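You operate a simulated robot arm through the tools that you are given. There is no shell and no other tool. Be economical: measure what you need, move in short steps, check, and stop when the job is done.

Carry out the task below with a simulated robot arm. There is one attempt and no reset: what you move stays moved.

Task
Fold both hand towels in three on the ironing board.
Fine: one outer third over the middle, then the other on top; they stay on the board.

It is judged by the outcome, as a careful person would: the job done as asked, and still so three seconds after it is handed in. It fails if anything else is knocked over, pushed out of place, dropped, spilled or broken. Flat cloth is picked up by pressing the open fingertips on it (5 to 10 N) and closing them slowly along it; thin cloth reads only 2 to 8 mm in the jaws.

Robot
A 6-joint arm with a two-finger parallel gripper, fixed in place. Base frame: the origin is at the foot of the arm, x ahead of it, y to its left, z up; the work surface is at about z = 860. Readings come in mm, degrees, newtons and seconds.
With the tool pointing down near the work surface it reaches from about 320 to 700 mm from the base axis. Its first joint turns from -166.0 to 166.0 degrees. Payload 4.1 kg.
Tool frame: the origin (TCP) lies between the finger pads and is the grasp point; the fingertips stand 23 mm ahead of it; z points along the fingers, y is the line along which they close. The gripper opens to 94 mm. The fingers are 38 mm wide and 10 mm thick; the gripper's body (54 by 96 mm) begins 39 mm behind the TCP.
Orientation is told as [roll, pitch, yaw] about the base's x, y, z axes, in that order, counted from this pose: with the fingers straight down and closing along the base's y, the tool's x points along the base's -x, its y along +y and its z along -z.

Tools
- The arm moves only by the tool apply_moves. Its argument "targets" is a list of rows, each a list of 7 numbers: the opening, from 0 (shut) to 1 (fully open), then the shift along the base's x, y, z in mm, then the turn, a rotation vector about the base's x, y, z in rad. In form: [[fingers, x, y, z, wx, wy, wz], ...]. A call has 1 to 10 rows; each row is the pose to reach, as a shift and turn from the pose commanded when the call began. Each row takes 0.2 s and may step no farther than 50 mm and 8.6 degrees from the row before; otherwise, or with a gripper value out of range, the whole call is refused. Where a pose cannot be reached the arm comes as near as it can. A force on the tool above 90 N (or 10 N above the force at the start of the call, whichever is more), or a blocked arm, ends the call early, and 0.2 s more pass. Each finger travels about 45 mm/s and halts on what it meets, pressing with about 27 N; the grip force reading is that of the motor and also rises with nothing between the fingers. The clock runs only during rows and for 0.2 s after the last one: add rows that repeat a pose to give the fingers time. It gives the time, the measured TCP pose, the force on the tool (base axes), the opening and the grip force at its end, in the units of the frame above (readings bear some noise), with the torque about the TCP (base axes, N m) and any sound that the robot's microphone picked up, and new pictures: "pictures" is both (left out), scene, wrist or none.
- Cameras (640 x 400 px; columns grow to the right, rows downward): "scene" is fixed at [413, 499.1, 1573.3]; the picture's right is [-0.92, 0.38, 0.00], its down [0.37, 0.90, -0.24] and it looks along [-0.09, -0.22, -0.97] (base axes); focal length 358 px, centre (320, 200). "wrist" rides on the gripper at [86, 16, -74] in the tool frame; the picture's right is [-0.18, 0.98, 0.00], its down [-0.58, -0.11, -0.81] and it looks along [-0.79, -0.15, 0.59] (tool axes); focal length 243 px, centre (320, 200). There is no depth. A picture from a camera that has moved, and an enlarged one, comes with that camera's place and axes in the base frame and with its lens. The place of the scene camera against the robot may be out by one fixed shift of up to 18 mm in any direction.
- slide_trunk(by): slides the trunk up (or, below 0, down) by that many mm; the arm rides with it, the base frame stays. It gives what a move gives, with no picture.
- zoom(camera, box): a new picture of the part [left, top, right, bottom] of that camera's present view, enlarged. The clock stands still meanwhile.
- finish_job(): hands the job in; it is judged then, once.

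Work in short steps. Places have to be worked out from the pictures, the camera data and where the tool is seen: move nearer, look again, correct. Check each grasp and each placing, and mend what went wrong. You have 120 turns and 200 pictures in all, those below and enlarged ones among them. Open the gripper and draw the arm clear of the work before you hand the job in, unless the task says otherwise; then end with one line.

The tools are called after "Request:" by a JSON object that holds its "method" and its "body". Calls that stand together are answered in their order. apply_moves: Moves the arm, as the interface text tells. Its arguments: {"type":"object","properties":{"targets":{"type":"array","items":{"type":"array","items":{"type":"number"}}},"pictures":{"type":"string","enum":["both","scene","wrist","none"]}},"required":["targets"]} The other tools are called the same way: slide_trunk (by) slides the trunk up or down; zoom (camera, box) takes an enlarged picture of a part of a camera's view; finish_job () hands the job in.

At the start:

```text
time: 0.0
ee_pos: [198.5, 382.0, 1217.7]
orientation: [0.0, 0.0, 0.0]
contact_force: [-0.6, -0.3, 0.1]
moment: [0.0, 0.01, -0.02]
grip_width: 93.8
finger_force: 0.0
trunk travel left (down, up): [-475.0, 115.0]
```

scene: 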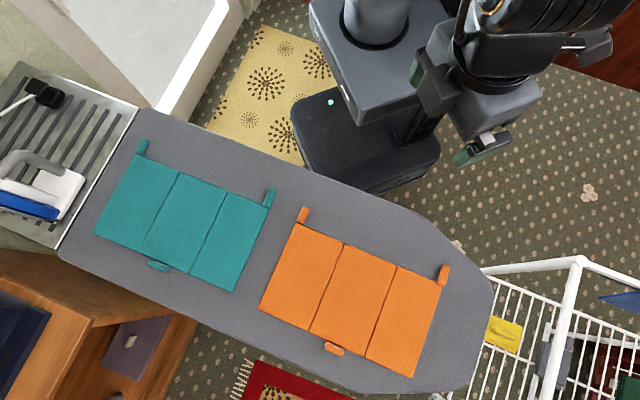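
wrist: 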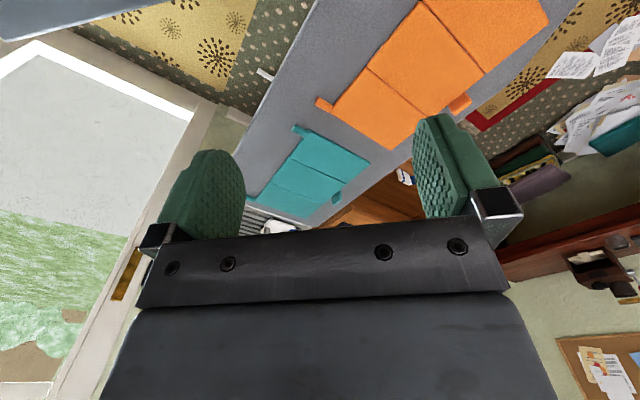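

The towels show three panels each, with small tabs at the edges. I'll zoom in to see how they are built.

Request:
{"method": "zoom", "body": {"camera": "scene", "box": [80, 120, 290, 300]}}

Request:
{"method": "zoom", "body": {"camera": "scene", "box": [250, 195, 460, 385]}}

```text
2.22 times, centred on (185, 210) of scene
camera zoom: at [413.0, 499.1, 1573.3], right [-0.92, 0.38, 0.0], down [0.37, 0.9, -0.24], along [-0.09, -0.22, -0.97], focal length 795 px, centre (620, 178)
```

zoom: 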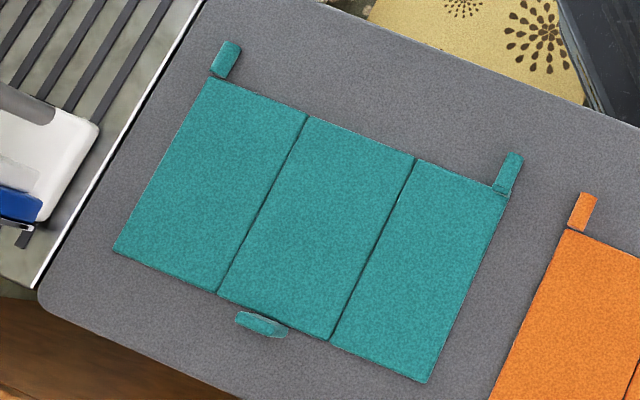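

```text
2.11 times, centred on (355, 290) of scene
camera zoom: at [413.0, 499.1, 1573.3], right [-0.92, 0.38, 0.0], down [0.37, 0.9, -0.24], along [-0.09, -0.22, -0.97], focal length 753 px, centre (246, 10)
```

zoom: 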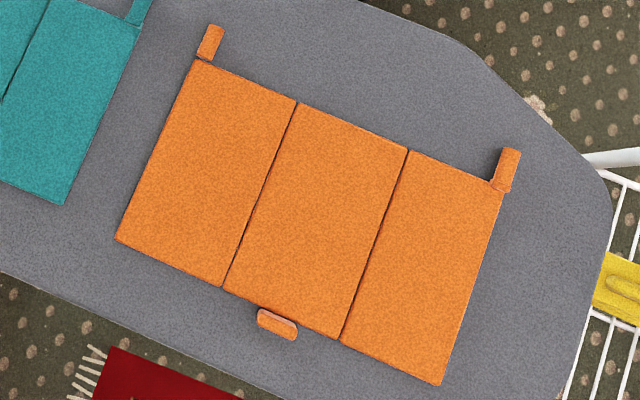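

The panels are board-like, each outer one carrying a tab on the robot side. I'll hover above the orange inner tab (estimated at 389,351), turned 45° to match the towel, and look.

Request:
{"method": "apply_moves", "body": {"targets": [[1, 27, -4, -30, 0, 0, 0.11], [1, 54, -9, -60, 0, 0, 0.22], [1, 81, -13, -90, 0, 0, 0.33], [1, 108, -18, -120, 0, 0, 0.44], [1, 135, -22, -150, 0, 0, 0.55], [1, 162, -27, -180, 0, 0, 0.66], [1, 185, -31, -200, 0, 0, 0.77]]}}

```text
time: 1.6
ee_pos: [384.3, 348.9, 1017.1]
orientation: [0.0, 0.0, 44.2]
contact_force: [-0.4, -0.8, 0.2]
moment: [-0.01, -0.02, 0.03]
grip_width: 94.1
finger_force: 0.1
trunk travel left (down, up): [-475.0, 115.0]
camera wrist: at [312.1, 298.8, 1092.9], right [-0.55, 0.83, 0.0], down [0.49, 0.33, 0.81], along [0.67, 0.45, -0.59], focal length 243 px, centre (320, 200)
```

scene: 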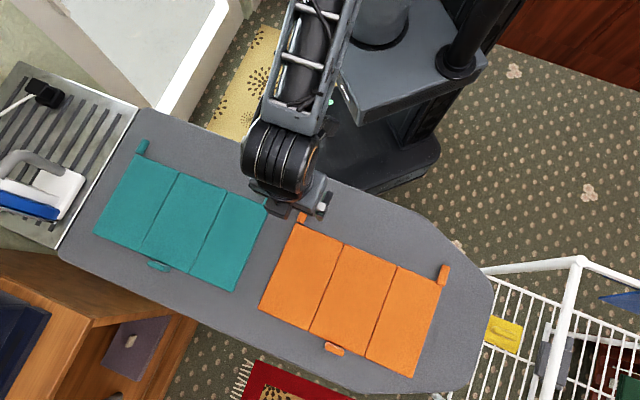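
wrist: 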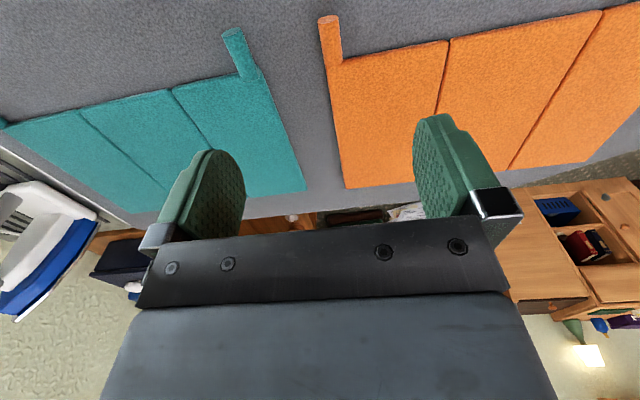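

The wrist view puts the orange inner tab at about (376,355), with its towel axes at 45°. I'll come down to z≈930 with narrowed jaws to see the tab's height.

Request:
{"method": "apply_moves", "body": {"targets": [[0.6, -8, 0, -40, 0, 0, 0.015], [0.5, -14, 0, -87, 0, 0, 0.015], [0.5, -14, 0, -87, 0, 0, 0.015]], "pictures": "wrist"}}

```text
time: 2.4
ee_pos: [370.2, 349.2, 930.5]
orientation: [0.0, 0.0, 45.0]
contact_force: [0.7, 0.4, 0.9]
moment: [-0.01, 0.01, 0.02]
grip_width: 47.2
finger_force: 0.1
trunk travel left (down, up): [-475.0, 115.0]
camera wrist: at [298.4, 298.3, 1005.5], right [-0.56, 0.83, 0.0], down [0.49, 0.33, 0.81], along [0.67, 0.46, -0.59], focal length 243 px, centre (320, 200)
```

wrist: 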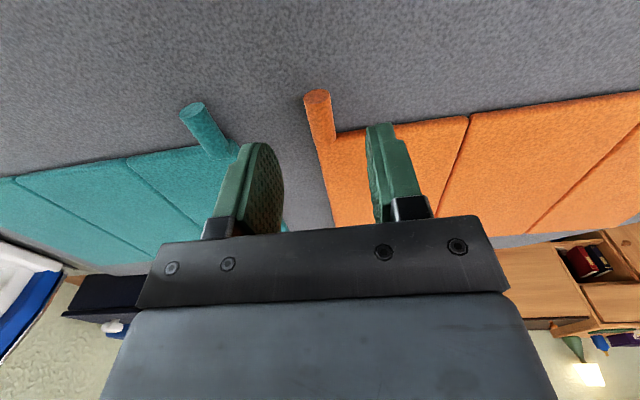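

The tab is a round peg (~18 mm, axis along the fold line), so it can turn within the jaws while I carry it in an arc. I descend and close.

Request:
{"method": "apply_moves", "body": {"targets": [[0.5, 1, -1, -25, 0, 0, 0], [0.5, 1, -1, -42, 0, 0, 0], [0.3, 1, -1, -42, 0, 0, 0], [0.1, 1, -1, -42, 0, 0, 0], [0, 1, -1, -42, 0, 0, 0], [0, 1, -1, -42, 0, 0, 0]], "pictures": "wrist"}}

```text
time: 3.8
ee_pos: [371.4, 349.5, 887.3]
orientation: [0.0, 0.0, 44.9]
contact_force: [1.4, 0.3, -0.1]
moment: [0.05, -0.03, -0.31]
grip_width: 15.4
finger_force: 27.2
trunk travel left (down, up): [-475.0, 115.0]
camera wrist: at [298.9, 297.9, 963.9], right [-0.56, 0.83, 0.0], down [0.49, 0.33, 0.81], along [0.67, 0.45, -0.59], focal length 243 px, centre (320, 200)
```

wrist: 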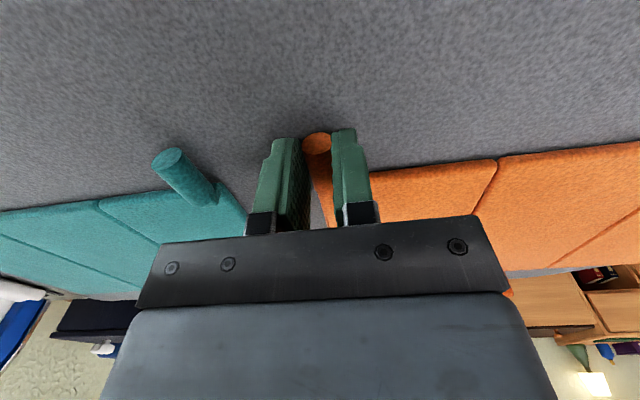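

Peg held (15.4 mm). I start lifting along an arc of about 98 mm around the hinge, to 40°.

Request:
{"method": "apply_moves", "body": {"targets": [[0, -0.3, 0.3, 8.5, 0, 0, 0], [0, -1, 1, 17, 0, 0, 0], [0, -2.3, 2.3, 25, 0, 0, 0], [0, -4.2, 4.2, 33.5, 0, 0, 0], [0, -6.5, 6.5, 41.5, 0, 0, 0], [0, -9.3, 9.3, 49, 0, 0, 0], [0, -16, 16, 63, 0, 0, 0]]}}

```text
time: 5.4
ee_pos: [354.1, 366.1, 951.9]
orientation: [0.1, 0.0, 44.9]
contact_force: [1.3, 0.7, -1.4]
moment: [-0.38, -0.03, 0.02]
grip_width: 15.4
finger_force: 27.3
trunk travel left (down, up): [-475.0, 115.0]
camera wrist: at [282.7, 314.5, 1027.5], right [-0.56, 0.83, 0.0], down [0.49, 0.33, 0.81], along [0.67, 0.46, -0.59], focal length 243 px, centre (320, 200)
```

scene: 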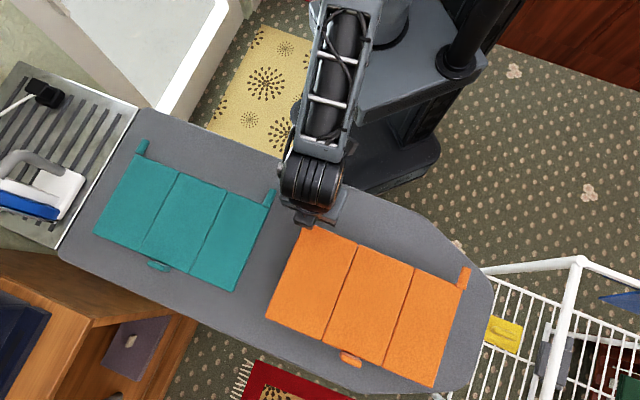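
wrist: 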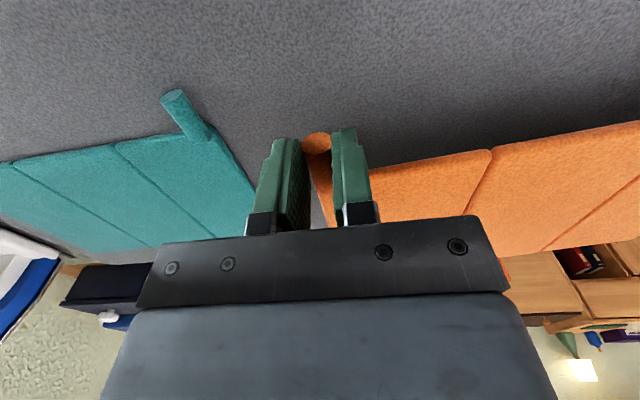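

The whole light towel came up without bending: the grip holds the peg's angle. I'll lower it back along the same path, release, and next time turn the tool along with the panel.

Request:
{"method": "apply_moves", "body": {"targets": [[0, 6.7, -6.7, -14, 0, 0, 0], [0, 11.8, -11.8, -29.5, 0, 0, 0], [0, 15, -15, -46, 0, 0, 0], [0, 16, -16, -58, 0, 0, 0], [0, 16, -16, -63, 0, 0, 0], [0, 16, -16, -63, 0, 0, 0], [0.25, 16, -16, -63, 0, 0, 0], [0.5, 16, -16, -63, 0, 0, 0], [0.5, 16, -16, -63, 0, 0, 0]]}}

```text
time: 7.4
ee_pos: [369.2, 348.7, 888.2]
orientation: [0.0, -0.1, 45.1]
contact_force: [-0.5, -0.4, -0.3]
moment: [0.02, 0.02, 0.04]
grip_width: 47.1
finger_force: 0.0
trunk travel left (down, up): [-475.0, 115.0]
camera wrist: at [298.9, 297.9, 964.1], right [-0.56, 0.83, 0.0], down [0.49, 0.33, 0.81], along [0.67, 0.45, -0.59], focal length 243 px, centre (320, 200)
```

scene: 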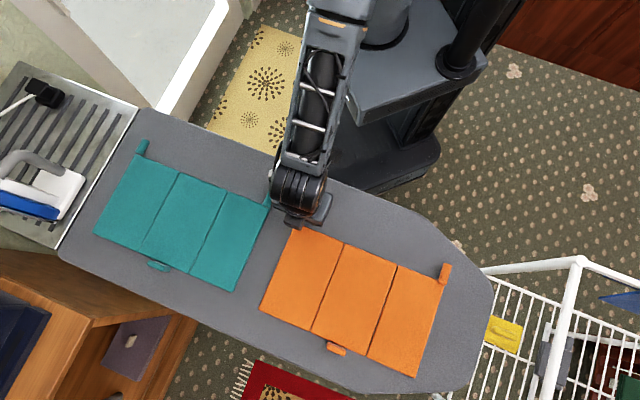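
wrist: 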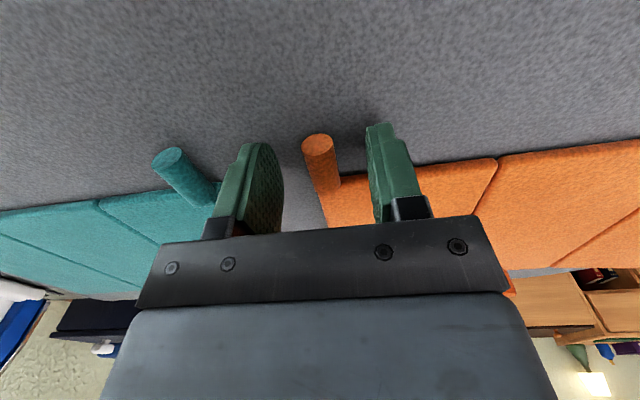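

Towel is back where it was. I regrip and lift along the arc, this time turning the tool with the panel, to 48°.

Request:
{"method": "apply_moves", "body": {"targets": [[0.25, 1, 0, 0, 0, 0, 0], [0, 1, 0, 0, 0, 0, 0], [0, 1, 0, 0, 0, 0, 0], [0, 1, 0, 0, 0, 0, 0], [0, -2.3, 2.3, 13.5, -0.0987, -0.0987, 0], [0, -6, 6, 26.4, -0.1974, -0.1974, 0], [0, -10.9, 10.9, 38.4, -0.2961, -0.2961, 0], [0, -16.9, 16.9, 49.3, -0.3948, -0.3948, 0]]}}

```text
time: 9.2
ee_pos: [354.1, 366.8, 938.4]
orientation: [-32.2, -0.1, 45.0]
contact_force: [-1.5, -0.2, 0.0]
moment: [-0.08, 0.23, 0.02]
grip_width: 15.6
finger_force: 27.5
trunk travel left (down, up): [-475.0, 115.0]
camera wrist: at [255.7, 341.4, 993.8], right [-0.46, 0.72, -0.52], down [0.17, 0.65, 0.74], along [0.87, 0.25, -0.42], focal length 243 px, centre (320, 200)
```

scene: 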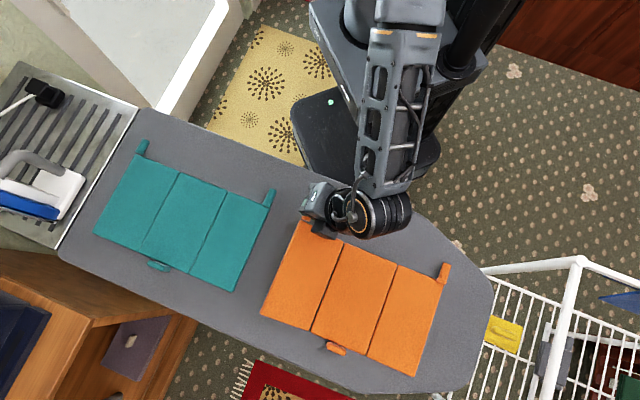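
wrist: 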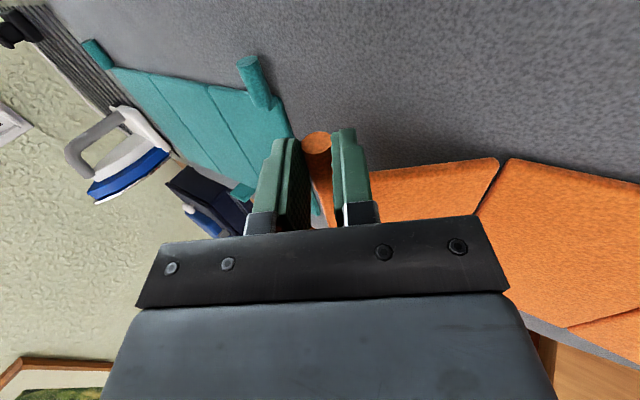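

The panel is bending at its hinge and the rest stays put. I continue the arc to 80°.

Request:
{"method": "apply_moves", "body": {"targets": [[0, -7, 7, 9.7, -0.0987, -0.0987, 0], [0, -14.9, 14.9, 17.9, -0.1974, -0.1974, 0], [0, -23.6, 23.6, 24.4, -0.2961, -0.2961, 0], [0, -32.8, 32.8, 29.3, -0.3948, -0.3948, 0], [0, -42.4, 42.4, 32.2, -0.4935, -0.4935, 0], [0, -52.2, 52.2, 33.2, -0.5922, -0.5922, 0]]}}

```text
time: 10.6
ee_pos: [300.5, 418.1, 972.2]
orientation: [-80.1, 0.1, 45.0]
contact_force: [0.2, -0.1, -0.3]
moment: [0.01, 0.07, 0.01]
grip_width: 15.7
finger_force: 26.5
trunk travel left (down, up): [-475.0, 115.0]
camera wrist: at [186.6, 409.7, 969.5], right [0.01, 0.25, -0.97], down [-0.14, 0.96, 0.25], along [0.99, 0.13, 0.04], focal length 243 px, centre (320, 200)
```

scene: 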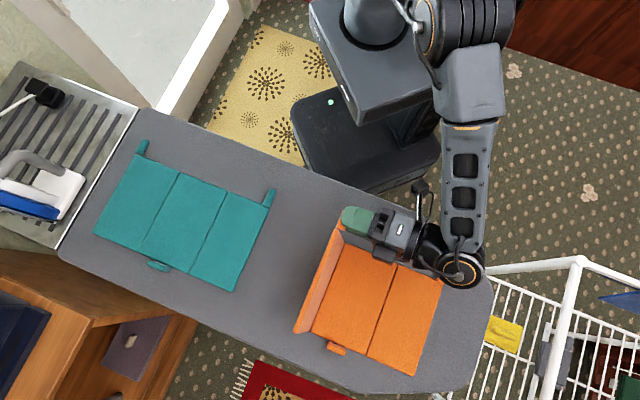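
wrist: 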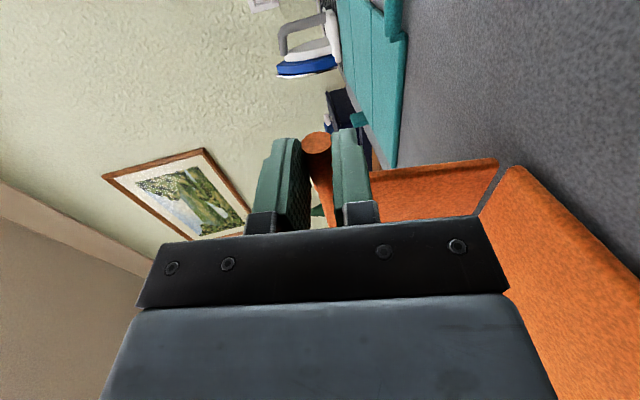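

Working well. I go on to 100°, just past upright, keeping the wrist clear of the board.

Request:
{"method": "apply_moves", "body": {"targets": [[0, -9.8, 9.8, -1, -0.0987, -0.0987, 0], [0, -19.4, 19.4, -3.8, -0.1974, -0.1974, 0], [0, -24, 24, -6, -0.2468, -0.2468, 0], [0, -24, 24, -6, -0.2468, -0.2468, 0]]}}

```text
time: 11.6
ee_pos: [308.7, 399.5, 957.3]
orientation: [-98.4, -0.4, 46.6]
contact_force: [6.9, -14.5, 58.0]
moment: [0.38, -1.25, -0.57]
grip_width: 18.1
finger_force: 27.8
out of reach, approached as far as the arm can: row 2, 3, 4
trunk travel left (down, up): [-475.0, 115.0]
camera wrist: at [198.3, 383.0, 931.8], right [0.24, 0.04, -0.97], down [-0.19, 0.98, -0.01], along [0.95, 0.19, 0.24], focal length 243 px, centre (320, 200)
```

scene: 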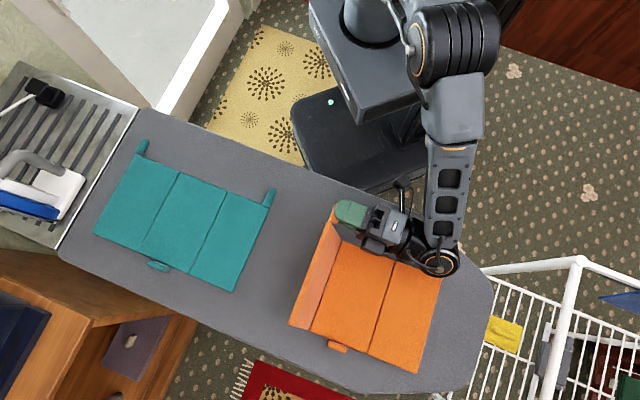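
wrist: 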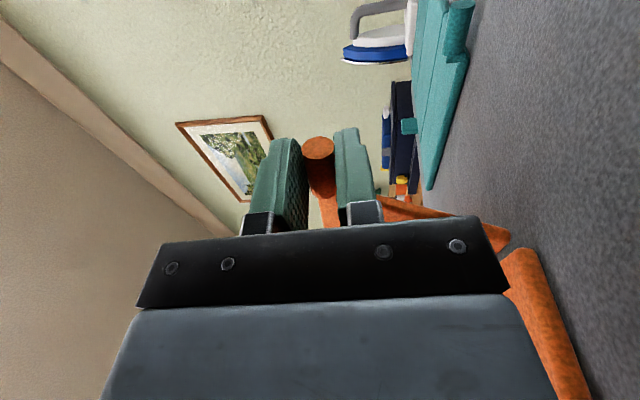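

The arm could not reach that pose and something pressed down (58 N). I back off upward in a small step and read where it goes.

Request:
{"method": "apply_moves", "body": {"targets": [[0, 0, 0, 8, 0.09, 0.09, 0]], "pictures": "none"}}

```text
time: 12.0
ee_pos: [309.6, 399.8, 960.1]
orientation: [-92.7, -0.2, 45.0]
contact_force: [6.0, -5.8, 31.1]
moment: [0.36, -1.0, -0.16]
grip_width: 16.8
finger_force: 27.0
trunk travel left (down, up): [-475.0, 115.0]
```

Request:
{"method": "apply_moves", "body": {"targets": [[0, 0, 0, 8, 0.08, 0.08, 0], [0, -4, 9, 12, 0.157, 0.157, 0], [0, -9, 18, 12, 0.157, 0.157, 0]]}}

```text
time: 12.8
ee_pos: [299.7, 420.0, 971.7]
orientation: [-79.9, 0.1, 45.0]
contact_force: [0.5, 0.9, -1.6]
moment: [-0.03, 0.04, -0.1]
grip_width: 15.4
finger_force: 26.6
trunk travel left (down, up): [-475.0, 115.0]
camera wrist: at [186.0, 410.9, 970.0], right [0.01, 0.25, -0.97], down [-0.14, 0.96, 0.25], along [0.99, 0.13, 0.04], focal length 243 px, centre (320, 200)
```

scene: 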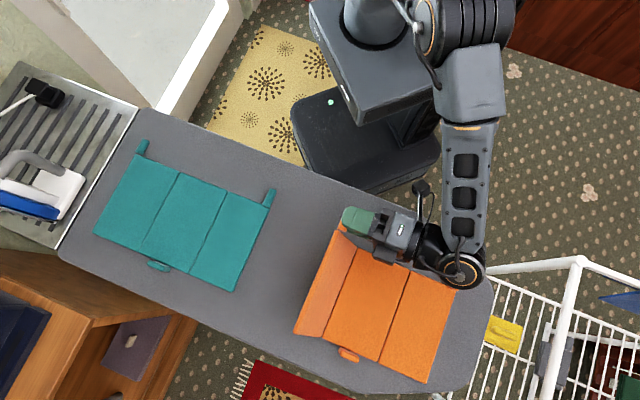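
wrist: 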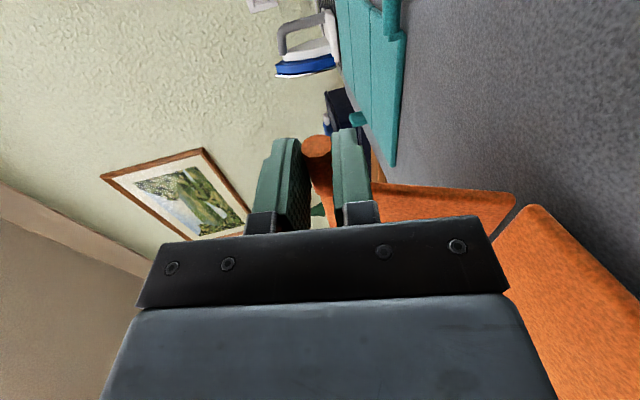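

The peg slipped a bit in the jaws and the towel slid about 15 mm, nothing harmful. I'll open the jaws here to learn whether the hinge holds the panel by friction; at worst it drops flat again.

Request:
{"method": "apply_moves", "body": {"targets": [[0.3, 0, 0, 0, 0, 0, 0], [0.5, 0, 0, 0, 0, 0, 0], [0.5, 0, 0, 0, 0, 0, 0]]}}

```text
time: 13.6
ee_pos: [300.6, 419.3, 972.4]
orientation: [-79.9, -0.1, 45.0]
contact_force: [-0.3, -0.3, 0.8]
moment: [-0.02, -0.01, -0.04]
grip_width: 47.2
finger_force: 0.1
trunk travel left (down, up): [-475.0, 115.0]
camera wrist: at [186.6, 410.7, 970.4], right [0.01, 0.25, -0.97], down [-0.14, 0.96, 0.25], along [0.99, 0.13, 0.04], focal length 243 px, centre (320, 200)
```

scene: 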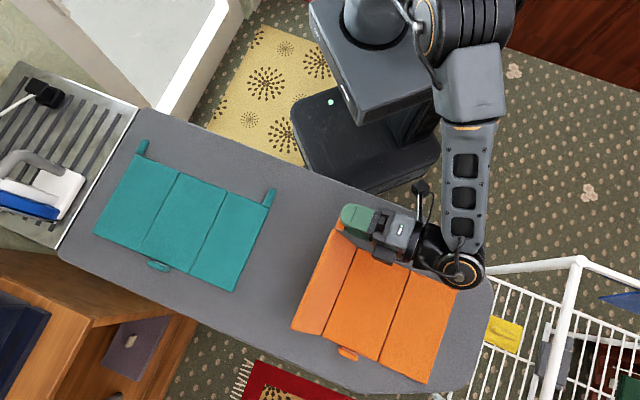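
wrist: 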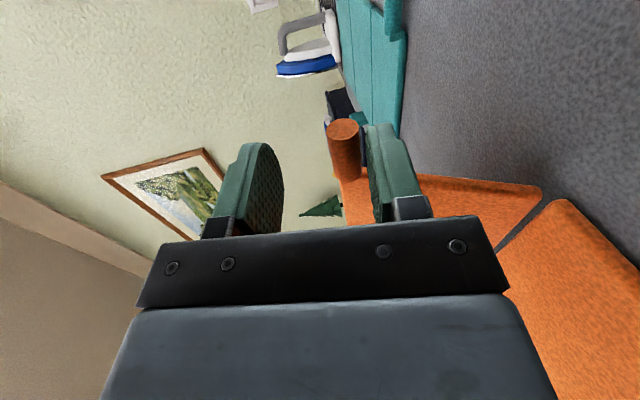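

Useful: the peg now rests freely on the lower finger. So a loosely closed fork can carry it while the peg turns freely. I'll close to about 22 mm to trap it.

Request:
{"method": "apply_moves", "body": {"targets": [[0.38, 1, -1, 0, 0, 0, 0], [0.24, 2, -2, 0, 0, 0, 0], [0.24, 2, -2, 0, 0, 0, 0]]}}

```text
time: 14.4
ee_pos: [303.8, 417.9, 971.4]
orientation: [-80.0, 0.0, 45.1]
contact_force: [0.2, 1.5, -1.9]
moment: [0.01, 0.07, -0.02]
grip_width: 23.0
finger_force: 1.1
trunk travel left (down, up): [-475.0, 115.0]
camera wrist: at [189.0, 408.6, 970.1], right [0.01, 0.25, -0.97], down [-0.14, 0.96, 0.25], along [0.99, 0.13, 0.04], focal length 243 px, centre (320, 200)
```

scene: 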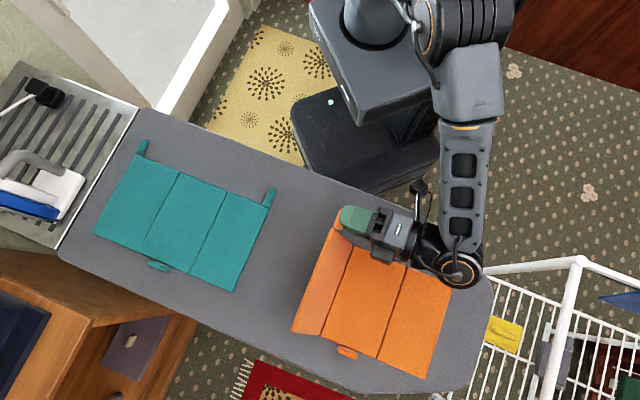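
wrist: 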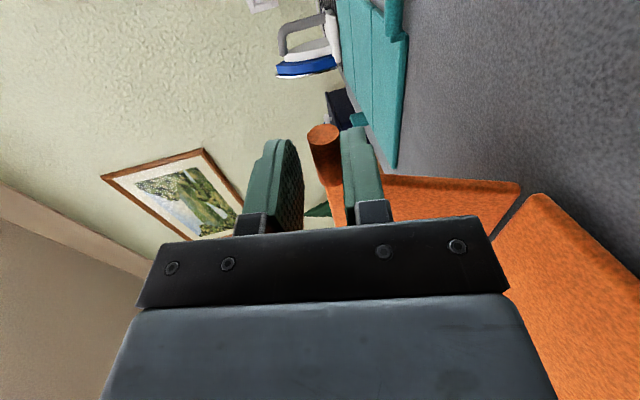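

The peg sits near the fingertips. I advance the fork about 12 mm along the fingers so it is well inside.

Request:
{"method": "apply_moves", "body": {"targets": [[0.24, 4, -4, -1, 0, 0, 0], [0.24, 8.5, -8.5, -2, 0, 0, 0], [0.24, 8.5, -8.5, -2, 0, 0, 0]], "pictures": "wrist"}}

```text
time: 15.2
ee_pos: [312.3, 408.3, 969.6]
orientation: [-80.0, 0.0, 45.0]
contact_force: [0.3, 0.5, -1.2]
moment: [0.02, 0.03, 0.0]
grip_width: 22.9
finger_force: 0.4
trunk travel left (down, up): [-475.0, 115.0]
camera wrist: at [197.3, 400.2, 967.7], right [0.01, 0.25, -0.97], down [-0.14, 0.96, 0.25], along [0.99, 0.13, 0.04], focal length 243 px, centre (320, 200)
```

wrist: 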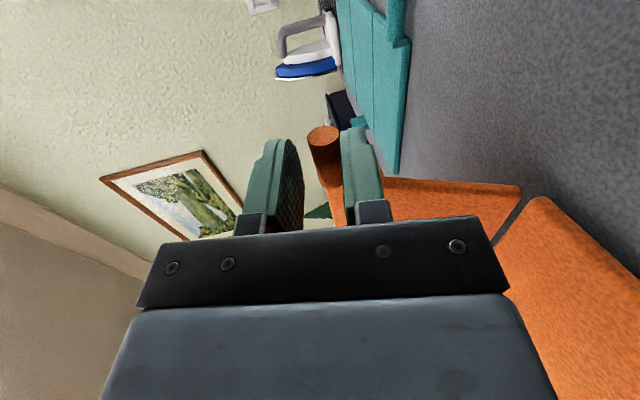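

Nothing blocks the idea, but the peg needs light pinching so it can pivot. I'll test what a command just below the peg size (15 mm) gives in grip force.

Request:
{"method": "apply_moves", "body": {"targets": [[0.2, 0, 0, 0, 0, 0, 0], [0.163, 0, 0, 0, 0, 0, 0], [0.163, 0, 0, 0, 0, 0, 0], [0.163, 0, 0, 0, 0, 0, 0]], "pictures": "wrist"}}

```text
time: 16.2
ee_pos: [311.6, 409.0, 969.8]
orientation: [-80.0, 0.0, 45.0]
contact_force: [-1.2, 0.0, 0.3]
moment: [-0.07, 0.09, 0.12]
grip_width: 16.6
finger_force: 5.0
trunk travel left (down, up): [-475.0, 115.0]
camera wrist: at [197.3, 400.2, 967.8], right [0.01, 0.25, -0.97], down [-0.14, 0.96, 0.25], along [0.99, 0.13, 0.04], focal length 243 px, centre (320, 200)
```

wrist: 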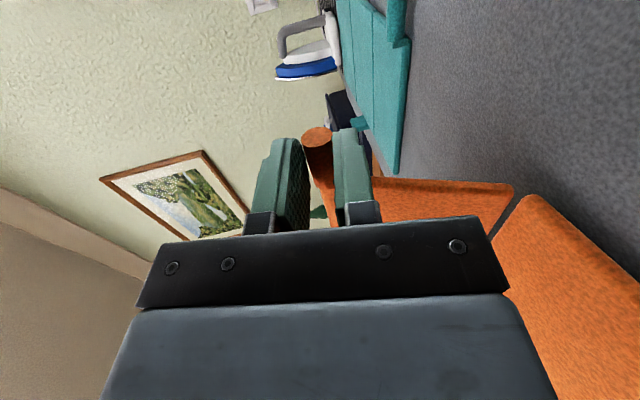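

Light grip (5 N) on the peg. Now I pivot the tool back about the peg, from 80° to 40°, so the panel keeps its angle while the tool lags.

Request:
{"method": "apply_moves", "body": {"targets": [[0.163, 0.5, -0.5, 2.7, 0.0987, 0.0987, 0], [0.163, 1.2, -1.2, 5.3, 0.1974, 0.1974, 0], [0.163, 2.2, -2.2, 7.7, 0.2961, 0.2961, 0], [0.163, 3.4, -3.4, 9.9, 0.3948, 0.3948, 0], [0.163, 4.8, -4.8, 11.9, 0.4935, 0.4935, 0]]}}

```text
time: 17.4
ee_pos: [316.6, 402.8, 982.3]
orientation: [-39.7, 0.0, 44.9]
contact_force: [-1.2, -1.5, -0.4]
moment: [-0.05, -0.03, 0.08]
grip_width: 16.5
finger_force: 5.0
trunk travel left (down, up): [-475.0, 115.0]
camera wrist: at [213.6, 383.7, 1029.7], right [-0.4, 0.66, -0.63], down [0.11, 0.72, 0.69], along [0.91, 0.21, -0.36], focal length 243 px, centre (320, 200)
```

scene: 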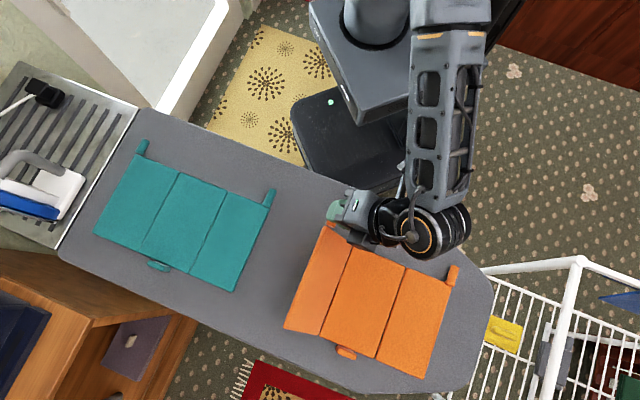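
wrist: 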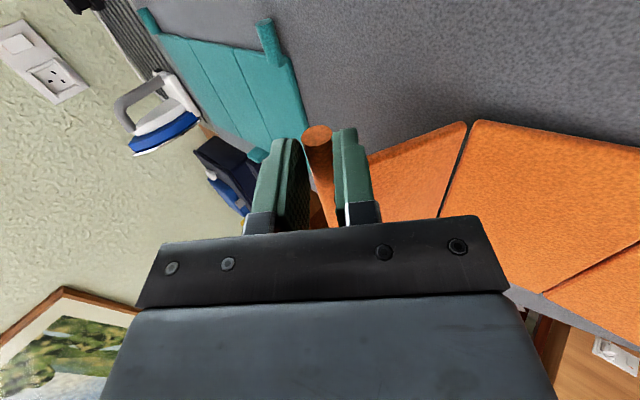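

The tool now lags the panel (panel ~60°, tool 40°). I carry the peg on over the hinge with the light grip, turning the tool just a little.

Request:
{"method": "apply_moves", "body": {"targets": [[0.163, -9.2, 9.2, 1, -0.0494, -0.0494, 0], [0.163, -18.4, 18.4, 1.5, -0.0987, -0.0987, 0], [0.163, -27.6, 27.6, 1, -0.148, -0.148, 0], [0.163, -36.8, 36.8, 0, -0.1974, -0.1974, 0], [0.163, -45.6, 45.6, -1.5, -0.2468, -0.2468, 0]]}}

```text
time: 18.6
ee_pos: [269.1, 450.6, 980.6]
orientation: [-60.0, 0.0, 45.0]
contact_force: [-0.9, 0.0, -0.9]
moment: [-0.03, 0.04, -0.01]
grip_width: 15.2
finger_force: 0.1
trunk travel left (down, up): [-475.0, 115.0]
camera wrist: at [158.6, 438.3, 1004.8], right [-0.22, 0.48, -0.85], down [-0.04, 0.87, 0.5], along [0.98, 0.15, -0.17], focal length 243 px, centre (320, 200)
```

scene: 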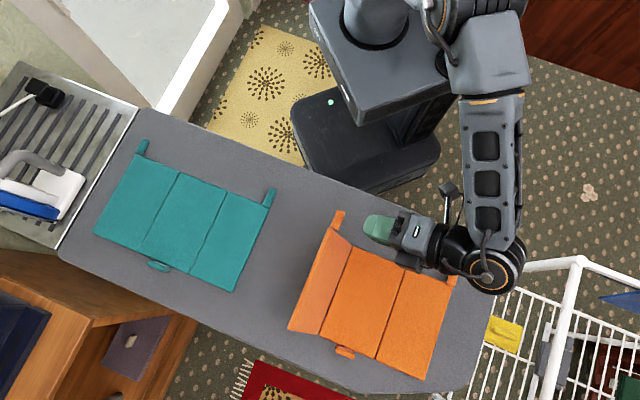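
wrist: 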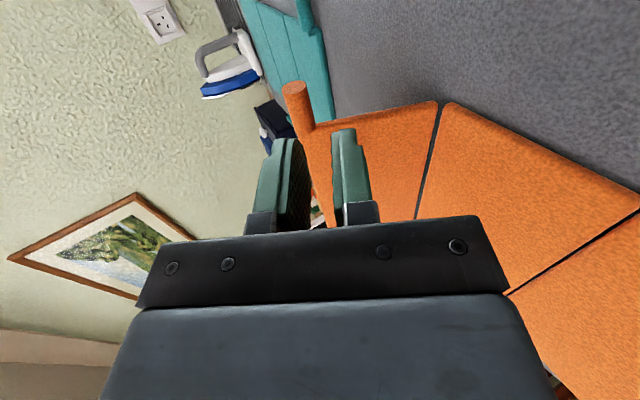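

The peg slipped out, yet the panel still appears raised. I check whether it is staying up.

Request:
{"method": "apply_moves", "body": {"targets": [[0.163, 0, 0, 0, 0, 0, 0], [0.163, 0, 0, 0, 0, 0, 0], [0.163, 0, 0, 0, 0, 0, 0]]}}

```text
time: 19.4
ee_pos: [271.1, 449.2, 979.8]
orientation: [-60.0, 0.1, 44.9]
contact_force: [-0.8, 0.0, -0.1]
moment: [0.06, 0.01, 0.03]
grip_width: 15.3
finger_force: 0.0
trunk travel left (down, up): [-475.0, 115.0]
camera wrist: at [158.9, 438.0, 1005.0], right [-0.22, 0.48, -0.85], down [-0.04, 0.87, 0.5], along [0.98, 0.15, -0.17], focal length 243 px, centre (320, 200)
```

scene: 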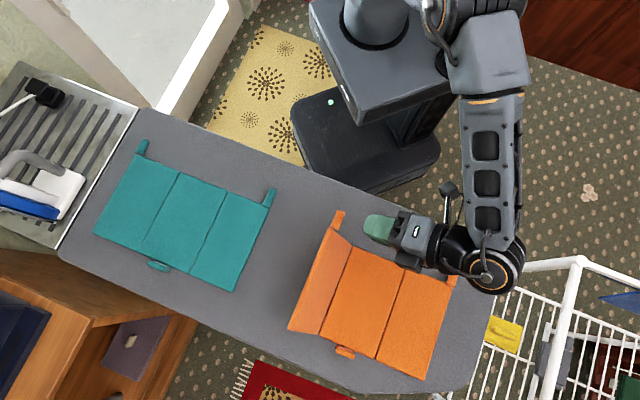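
wrist: 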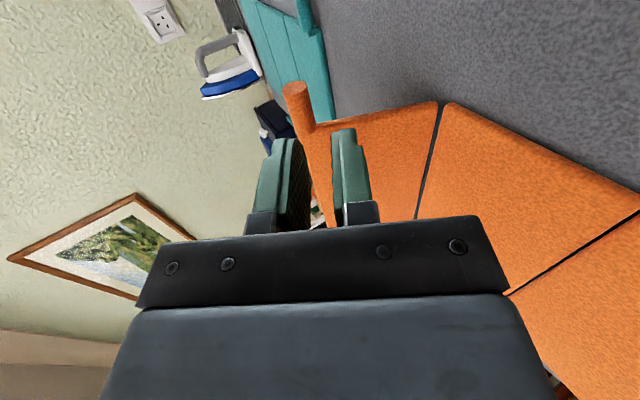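

The hinge has enough friction to hold the panel at ~60°. So I can regrip the peg as often as needed: I raise the tool, tilt it to −25° and line up above the peg (est. e=57, z=960).

Request:
{"method": "apply_moves", "body": {"targets": [[0.2, 0, 0, 18, 0.105, 0.105, 0], [0.45, 0, 0, 36, 0.21, 0.21, 0], [0.45, 5, -5, 50, 0.315, 0.315, 0], [0.45, 15, -15, 59, 0.42, 0.42, 0], [0.45, 25, -26, 59, 0.525, 0.525, 0], [0.45, 35, -36, 59, 0.63, 0.63, 0], [0.45, 45, -46, 59, 0.735, 0.735, 0], [0.45, 55, -56, 59, 0.84, 0.84, 0], [0.45, 65, -66, 59, 0.945, 0.945, 0], [0.45, 74.5, -76, 59, 1.05, 1.05, 0]]}}

```text
time: 21.6
ee_pos: [345.9, 374.9, 1039.3]
orientation: [25.3, 0.0, 44.9]
contact_force: [-0.1, -0.3, -0.8]
moment: [0.02, -0.01, 0.0]
grip_width: 42.5
finger_force: 0.1
trunk travel left (down, up): [-475.0, 115.0]
camera wrist: at [297.1, 298.9, 1114.9], right [-0.5, 0.76, 0.42], down [0.72, 0.1, 0.68], along [0.48, 0.64, -0.6], focal length 243 px, centre (320, 200)
```

scene: 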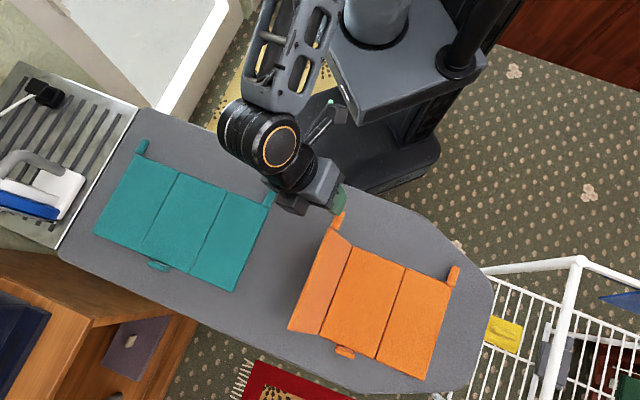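
wrist: 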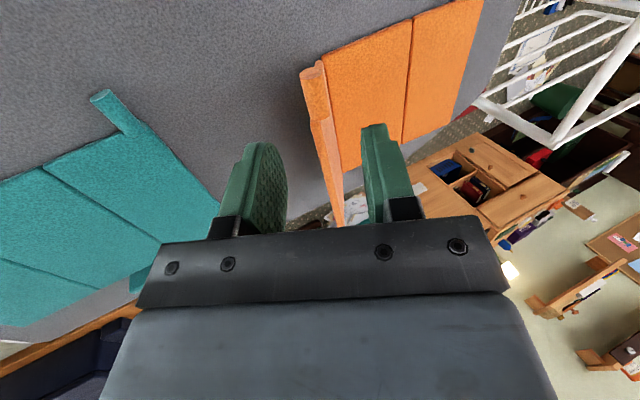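

The peg lies about as estimated (e≈54, z≈955). I descend along the tool axis and close firmly.

Request:
{"method": "apply_moves", "body": {"targets": [[0.45, -10, 9, -34, 0, 0, 0], [0.45, -19.8, 17.4, -68, 0, 0, 0], [0.2, -19.8, 17.4, -68, 0, 0, 0], [0, -19.8, 17.4, -68, 0, 0, 0], [0, -19.8, 17.4, -68, 0, 0, 0]], "pictures": "wrist"}}

```text
time: 22.8
ee_pos: [324.3, 391.9, 971.2]
orientation: [25.2, 0.0, 45.0]
contact_force: [-0.3, -0.8, 0.0]
moment: [-0.04, 0.02, 0.15]
grip_width: 15.5
finger_force: 27.1
trunk travel left (down, up): [-475.0, 115.0]
camera wrist: at [276.7, 316.3, 1046.2], right [-0.5, 0.76, 0.42], down [0.72, 0.1, 0.68], along [0.48, 0.64, -0.6], focal length 243 px, centre (320, 200)
```

wrist: 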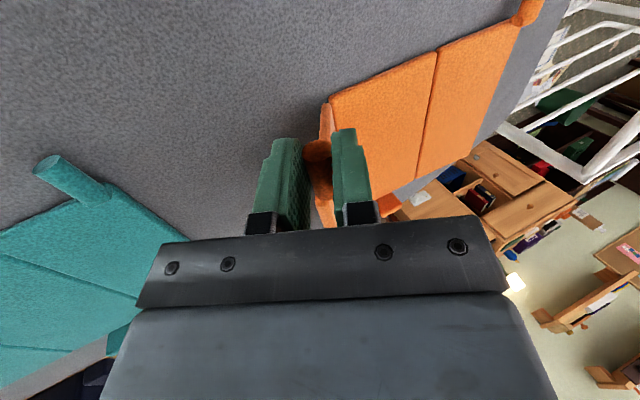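

Firm grip. Hinge line now at e≈95, panel ≈65°. I swing the panel over the top to about 129°, the tool ending at 39°.

Request:
{"method": "apply_moves", "body": {"targets": [[0, -10.6, 10.6, 5.8, -0.0987, -0.0987, 0], [0, -21.6, 21.6, 9.4, -0.1974, -0.1974, 0], [0, -32.9, 32.9, 10.8, -0.2961, -0.2961, 0], [0, -44.3, 44.3, 10, -0.3948, -0.3948, 0], [0, -55.4, 55.4, 6.9, -0.4935, -0.4935, 0], [0, -66.1, 66.1, 1.6, -0.5922, -0.5922, 0], [0, -76.3, 76.3, -5.6, -0.6909, -0.6909, 0], [0, -85.5, 85.5, -14.9, -0.7896, -0.7896, 0]]}}

```text
time: 24.6
ee_pos: [239.9, 475.1, 954.4]
orientation: [-39.1, 0.2, 44.8]
contact_force: [-2.4, 2.4, 3.4]
moment: [-0.04, -0.06, 0.15]
grip_width: 15.6
finger_force: 27.6
trunk travel left (down, up): [-475.0, 115.0]
camera wrist: at [138.2, 455.0, 1003.6], right [-0.41, 0.67, -0.62], down [0.12, 0.71, 0.69], along [0.91, 0.21, -0.37], focal length 243 px, centre (320, 200)
```

scene: 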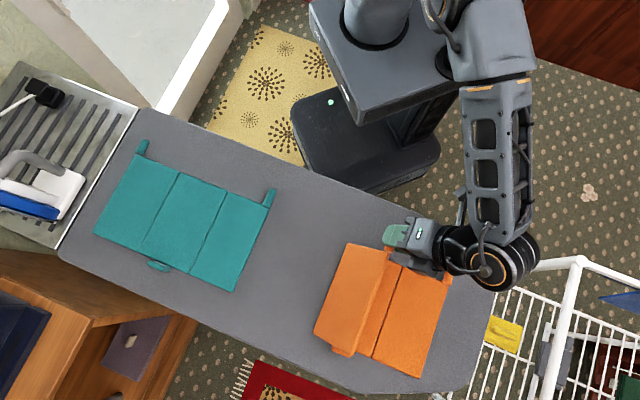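
wrist: 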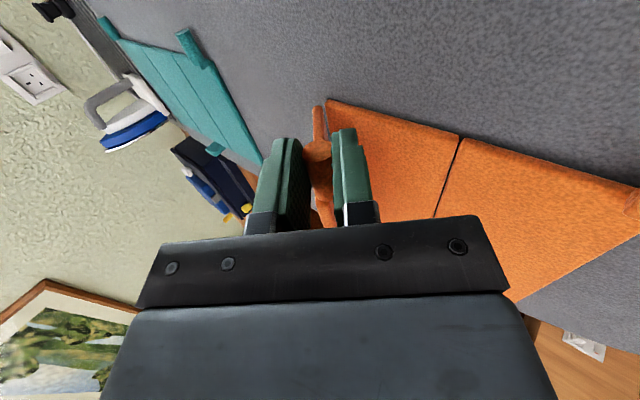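

The panel is folded past vertical (~129°). I open and withdraw sideways off the peg toward the robot, then look.

Request:
{"method": "apply_moves", "body": {"targets": [[0.25, 0, 0, 0, 0, 0, 0], [0.4, 0, 0, 0, 0, 0, 0], [0.4, -14, -14, 0, 0, 0, 0], [0.4, -30, -30, 0, 0, 0, 0], [0.4, -40, -40, 10, 0, 0, 0], [0.4, -40, -40, 40, 0.09, 0.09, 0]]}}

```text
time: 26.0
ee_pos: [200.3, 435.1, 996.5]
orientation: [-31.5, 0.0, 45.0]
contact_force: [0.0, 0.1, 0.5]
moment: [-0.02, 0.0, 0.0]
grip_width: 37.4
finger_force: 0.1
trunk travel left (down, up): [-475.0, 115.0]
camera wrist: at [101.8, 410.7, 1052.9], right [-0.46, 0.72, -0.51], down [0.18, 0.64, 0.74], along [0.87, 0.25, -0.43], focal length 243 px, centre (320, 200)
```

scene: 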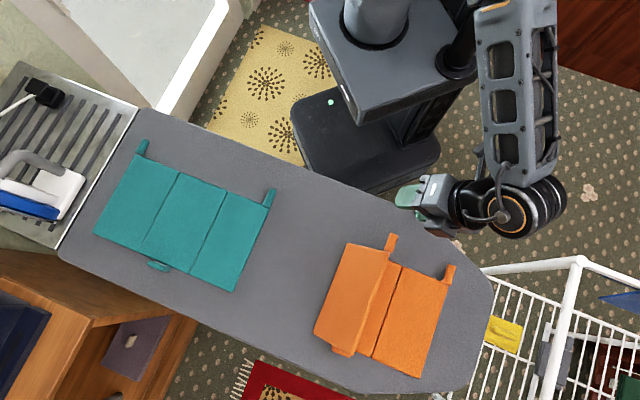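
wrist: 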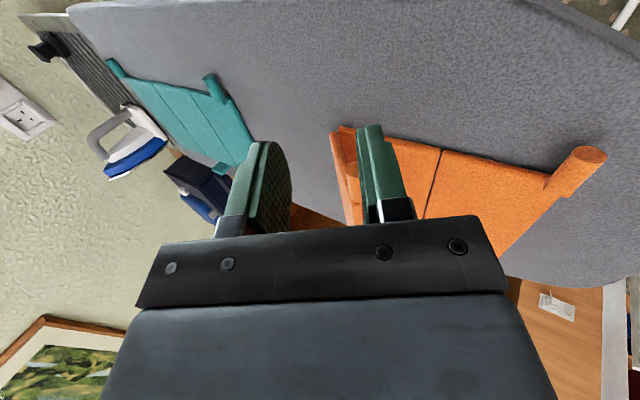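

The panel holds at ~130°. I'll close the fingers, come vertical over the panel's middle (s≈620, e≈148) and press it down flat.

Request:
{"method": "apply_moves", "body": {"targets": [[0.2, 0, 0, 45, 0.09, 0.09, 0], [0, 25, 20, 50, 0.18, 0.18, 0], [0, 52, 42, 50, 0.27, 0.27, 0], [0, 80, 64, 50, 0.36, 0.36, 0], [0, 107, 86, 50, 0.389, 0.389, 0], [0, 134, 108, 40, 0.389, 0.389, 0], [0, 134, 108, 10, 0.389, 0.389, 0]]}}

```text
time: 27.6
ee_pos: [335.4, 546.5, 1006.9]
orientation: [0.0, 0.0, 45.0]
contact_force: [-0.6, -0.6, 0.0]
moment: [-0.03, -0.01, -0.01]
grip_width: 0.0
finger_force: 27.5
trunk travel left (down, up): [-475.0, 115.0]
camera wrist: at [263.0, 494.1, 1081.8], right [-0.56, 0.83, 0.0], down [0.49, 0.33, 0.81], along [0.67, 0.45, -0.59], focal length 243 px, centre (320, 200)
```

scene: 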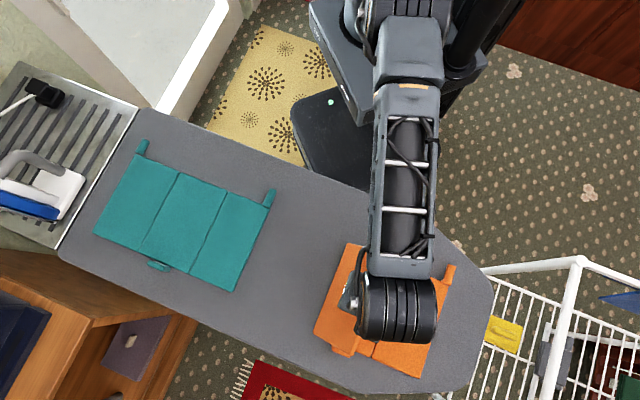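
wrist: 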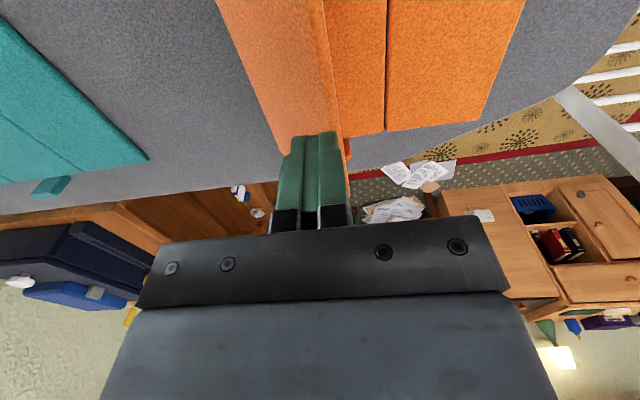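

Fingertips are over the upper part of the panel. I press down in small steps.

Request:
{"method": "apply_moves", "body": {"targets": [[0, 0, 0, -25, 0, 0, 0], [0, 0, 0, -45, 0, 0, 0], [0, 0, 0, -60, 0, 0, 0], [0, 0, 0, -75, 0, 0, 0], [0, 0, 0, -88, 0, 0, 0]]}}

```text
time: 28.8
ee_pos: [334.7, 543.2, 916.8]
orientation: [-0.1, 0.1, 44.9]
contact_force: [0.0, 0.8, 0.1]
moment: [-0.04, 0.03, 0.01]
grip_width: 0.0
finger_force: 26.9
trunk travel left (down, up): [-475.0, 115.0]
camera wrist: at [262.6, 493.2, 993.0], right [-0.56, 0.83, 0.0], down [0.49, 0.33, 0.81], along [0.67, 0.45, -0.59], focal length 243 px, centre (320, 200)
```

scene: 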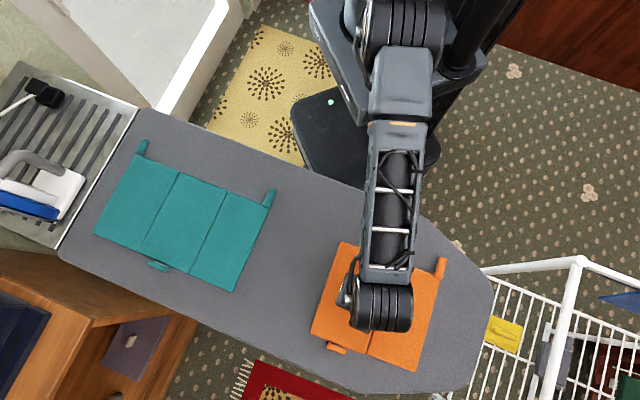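
wrist: 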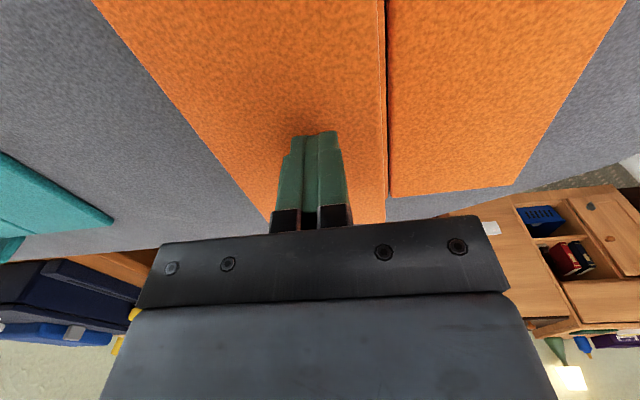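

The panel has gone down nearly flat. I press a little further to feel contact.

Request:
{"method": "apply_moves", "body": {"targets": [[0, 0, 0, -8, 0, 0, 0], [0, 0, 0, -14, 0, 0, 0], [0, 0, 0, -18, 0, 0, 0]], "pictures": "none"}}

```text
time: 29.6
ee_pos: [334.1, 545.7, 900.7]
orientation: [0.1, 0.0, 45.0]
contact_force: [-1.1, -0.8, 6.1]
moment: [-0.12, 0.12, 0.01]
grip_width: 0.2
finger_force: 26.5
trunk travel left (down, up): [-475.0, 115.0]
```

Contact at 6 N with a two‑panel stack: the first third is flat. Next I rise and move over the orange outer peg (est. x 155, y 564).

Request:
{"method": "apply_moves", "body": {"targets": [[0, 0, 0, 45, 0, 0, 0], [0, -30, 3, 85, 0, 0, 0], [0.2, -75, 8, 85, 0, 0, 0], [0.45, -120, 12, 80, 0, 0, 0], [0.45, -155, 16, 65, 0, 0, 0], [0.45, -179, 18, 50, 0, 0, 0]]}}

```text
time: 31.0
ee_pos: [153.6, 562.9, 949.9]
orientation: [0.0, 0.1, 45.0]
contact_force: [0.2, 0.0, 0.2]
moment: [0.0, -0.02, -0.03]
grip_width: 42.2
finger_force: 0.1
trunk travel left (down, up): [-475.0, 115.0]
camera wrist: at [81.9, 511.5, 1025.8], right [-0.56, 0.83, 0.0], down [0.49, 0.33, 0.81], along [0.67, 0.45, -0.59], focal length 243 px, centre (320, 200)
```

scene: 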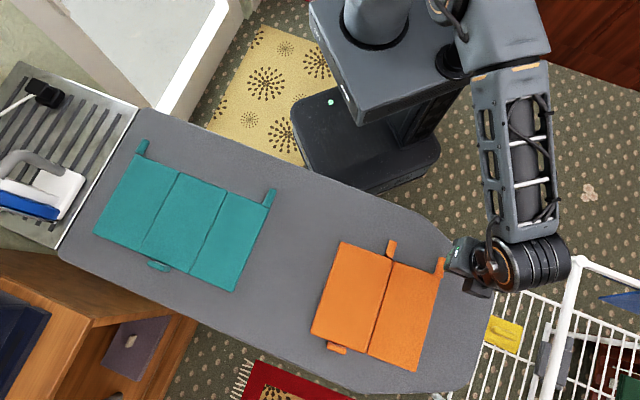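
wrist: 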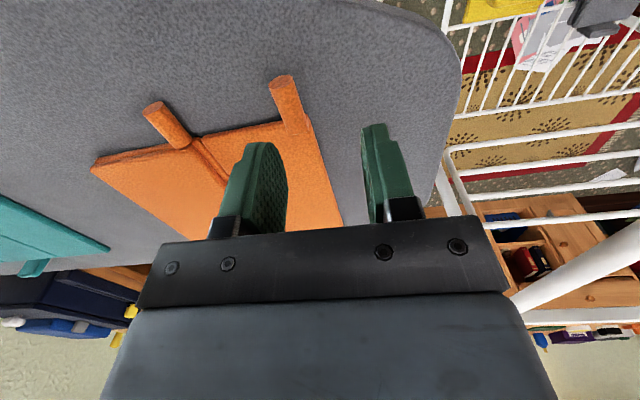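

The towel is neatly half‑folded. The outer peg reads at e≈262, s≈496–532; I move onto it and grip.

Request:
{"method": "apply_moves", "body": {"targets": [[0.45, 17.4, -21.3, -5, 0, 0, 0], [0.45, 17.4, -21.3, -40, 0, 0, 0], [0.45, 17.4, -21.3, -61, 0, 0, 0], [0.2, 17.4, -21.3, -61, 0, 0, 0], [0, 17.4, -21.3, -61, 0, 0, 0], [0, 17.4, -21.3, -61, 0, 0, 0]], "pictures": "wrist"}}

```text
time: 32.4
ee_pos: [172.2, 542.6, 889.1]
orientation: [-0.1, 0.0, 45.1]
contact_force: [0.2, 0.8, 0.9]
moment: [0.04, -0.02, 0.24]
grip_width: 15.3
finger_force: 26.5
trunk travel left (down, up): [-475.0, 115.0]
camera wrist: at [100.1, 490.4, 964.6], right [-0.56, 0.83, 0.0], down [0.49, 0.33, 0.81], along [0.67, 0.45, -0.59], focal length 243 px, centre (320, 200)
```

wrist: 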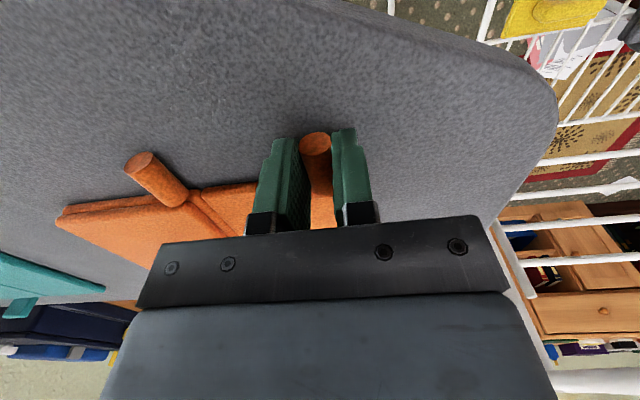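

Peg 2 gripped. I lift and turn the panel to 64°.

Request:
{"method": "apply_moves", "body": {"targets": [[0, 2.3, -2.3, 13, 0.0987, 0.0987, 0], [0, 5.9, -5.9, 25.5, 0.1974, 0.1974, 0], [0, 10.7, -10.7, 37.1, 0.2961, 0.2961, 0], [0, 16.5, -16.5, 47.7, 0.3948, 0.3948, 0], [0, 23.4, -23.4, 57.1, 0.4935, 0.4935, 0], [0, 31.1, -31.1, 65, 0.5922, 0.5922, 0], [0, 39.6, -39.6, 71.3, 0.6909, 0.6909, 0], [0, 48.6, -48.6, 75.9, 0.7896, 0.7896, 0]]}}

```text
time: 34.2
ee_pos: [221.7, 492.6, 964.3]
orientation: [64.2, 0.0, 44.8]
contact_force: [-0.2, -0.2, -1.6]
moment: [-0.07, 0.17, 0.0]
grip_width: 15.6
finger_force: 27.1
trunk travel left (down, up): [-475.0, 115.0]
camera wrist: at [203.1, 387.3, 1013.1], right [-0.17, 0.43, 0.88], down [0.96, -0.14, 0.25], along [0.23, 0.89, -0.39], focal length 243 px, centre (320, 200)
```

scene: 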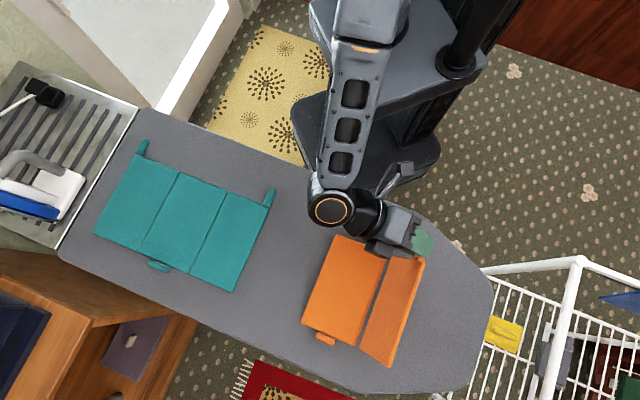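
wrist: 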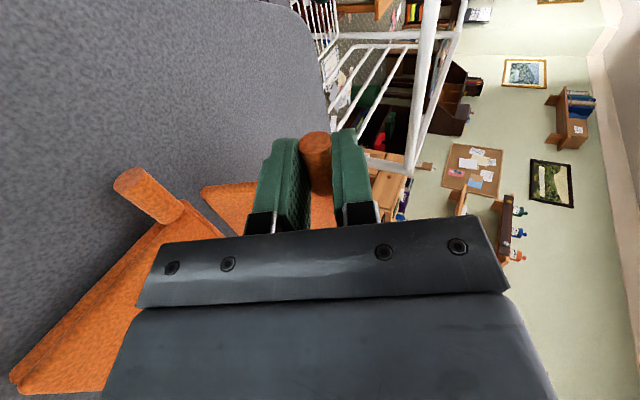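

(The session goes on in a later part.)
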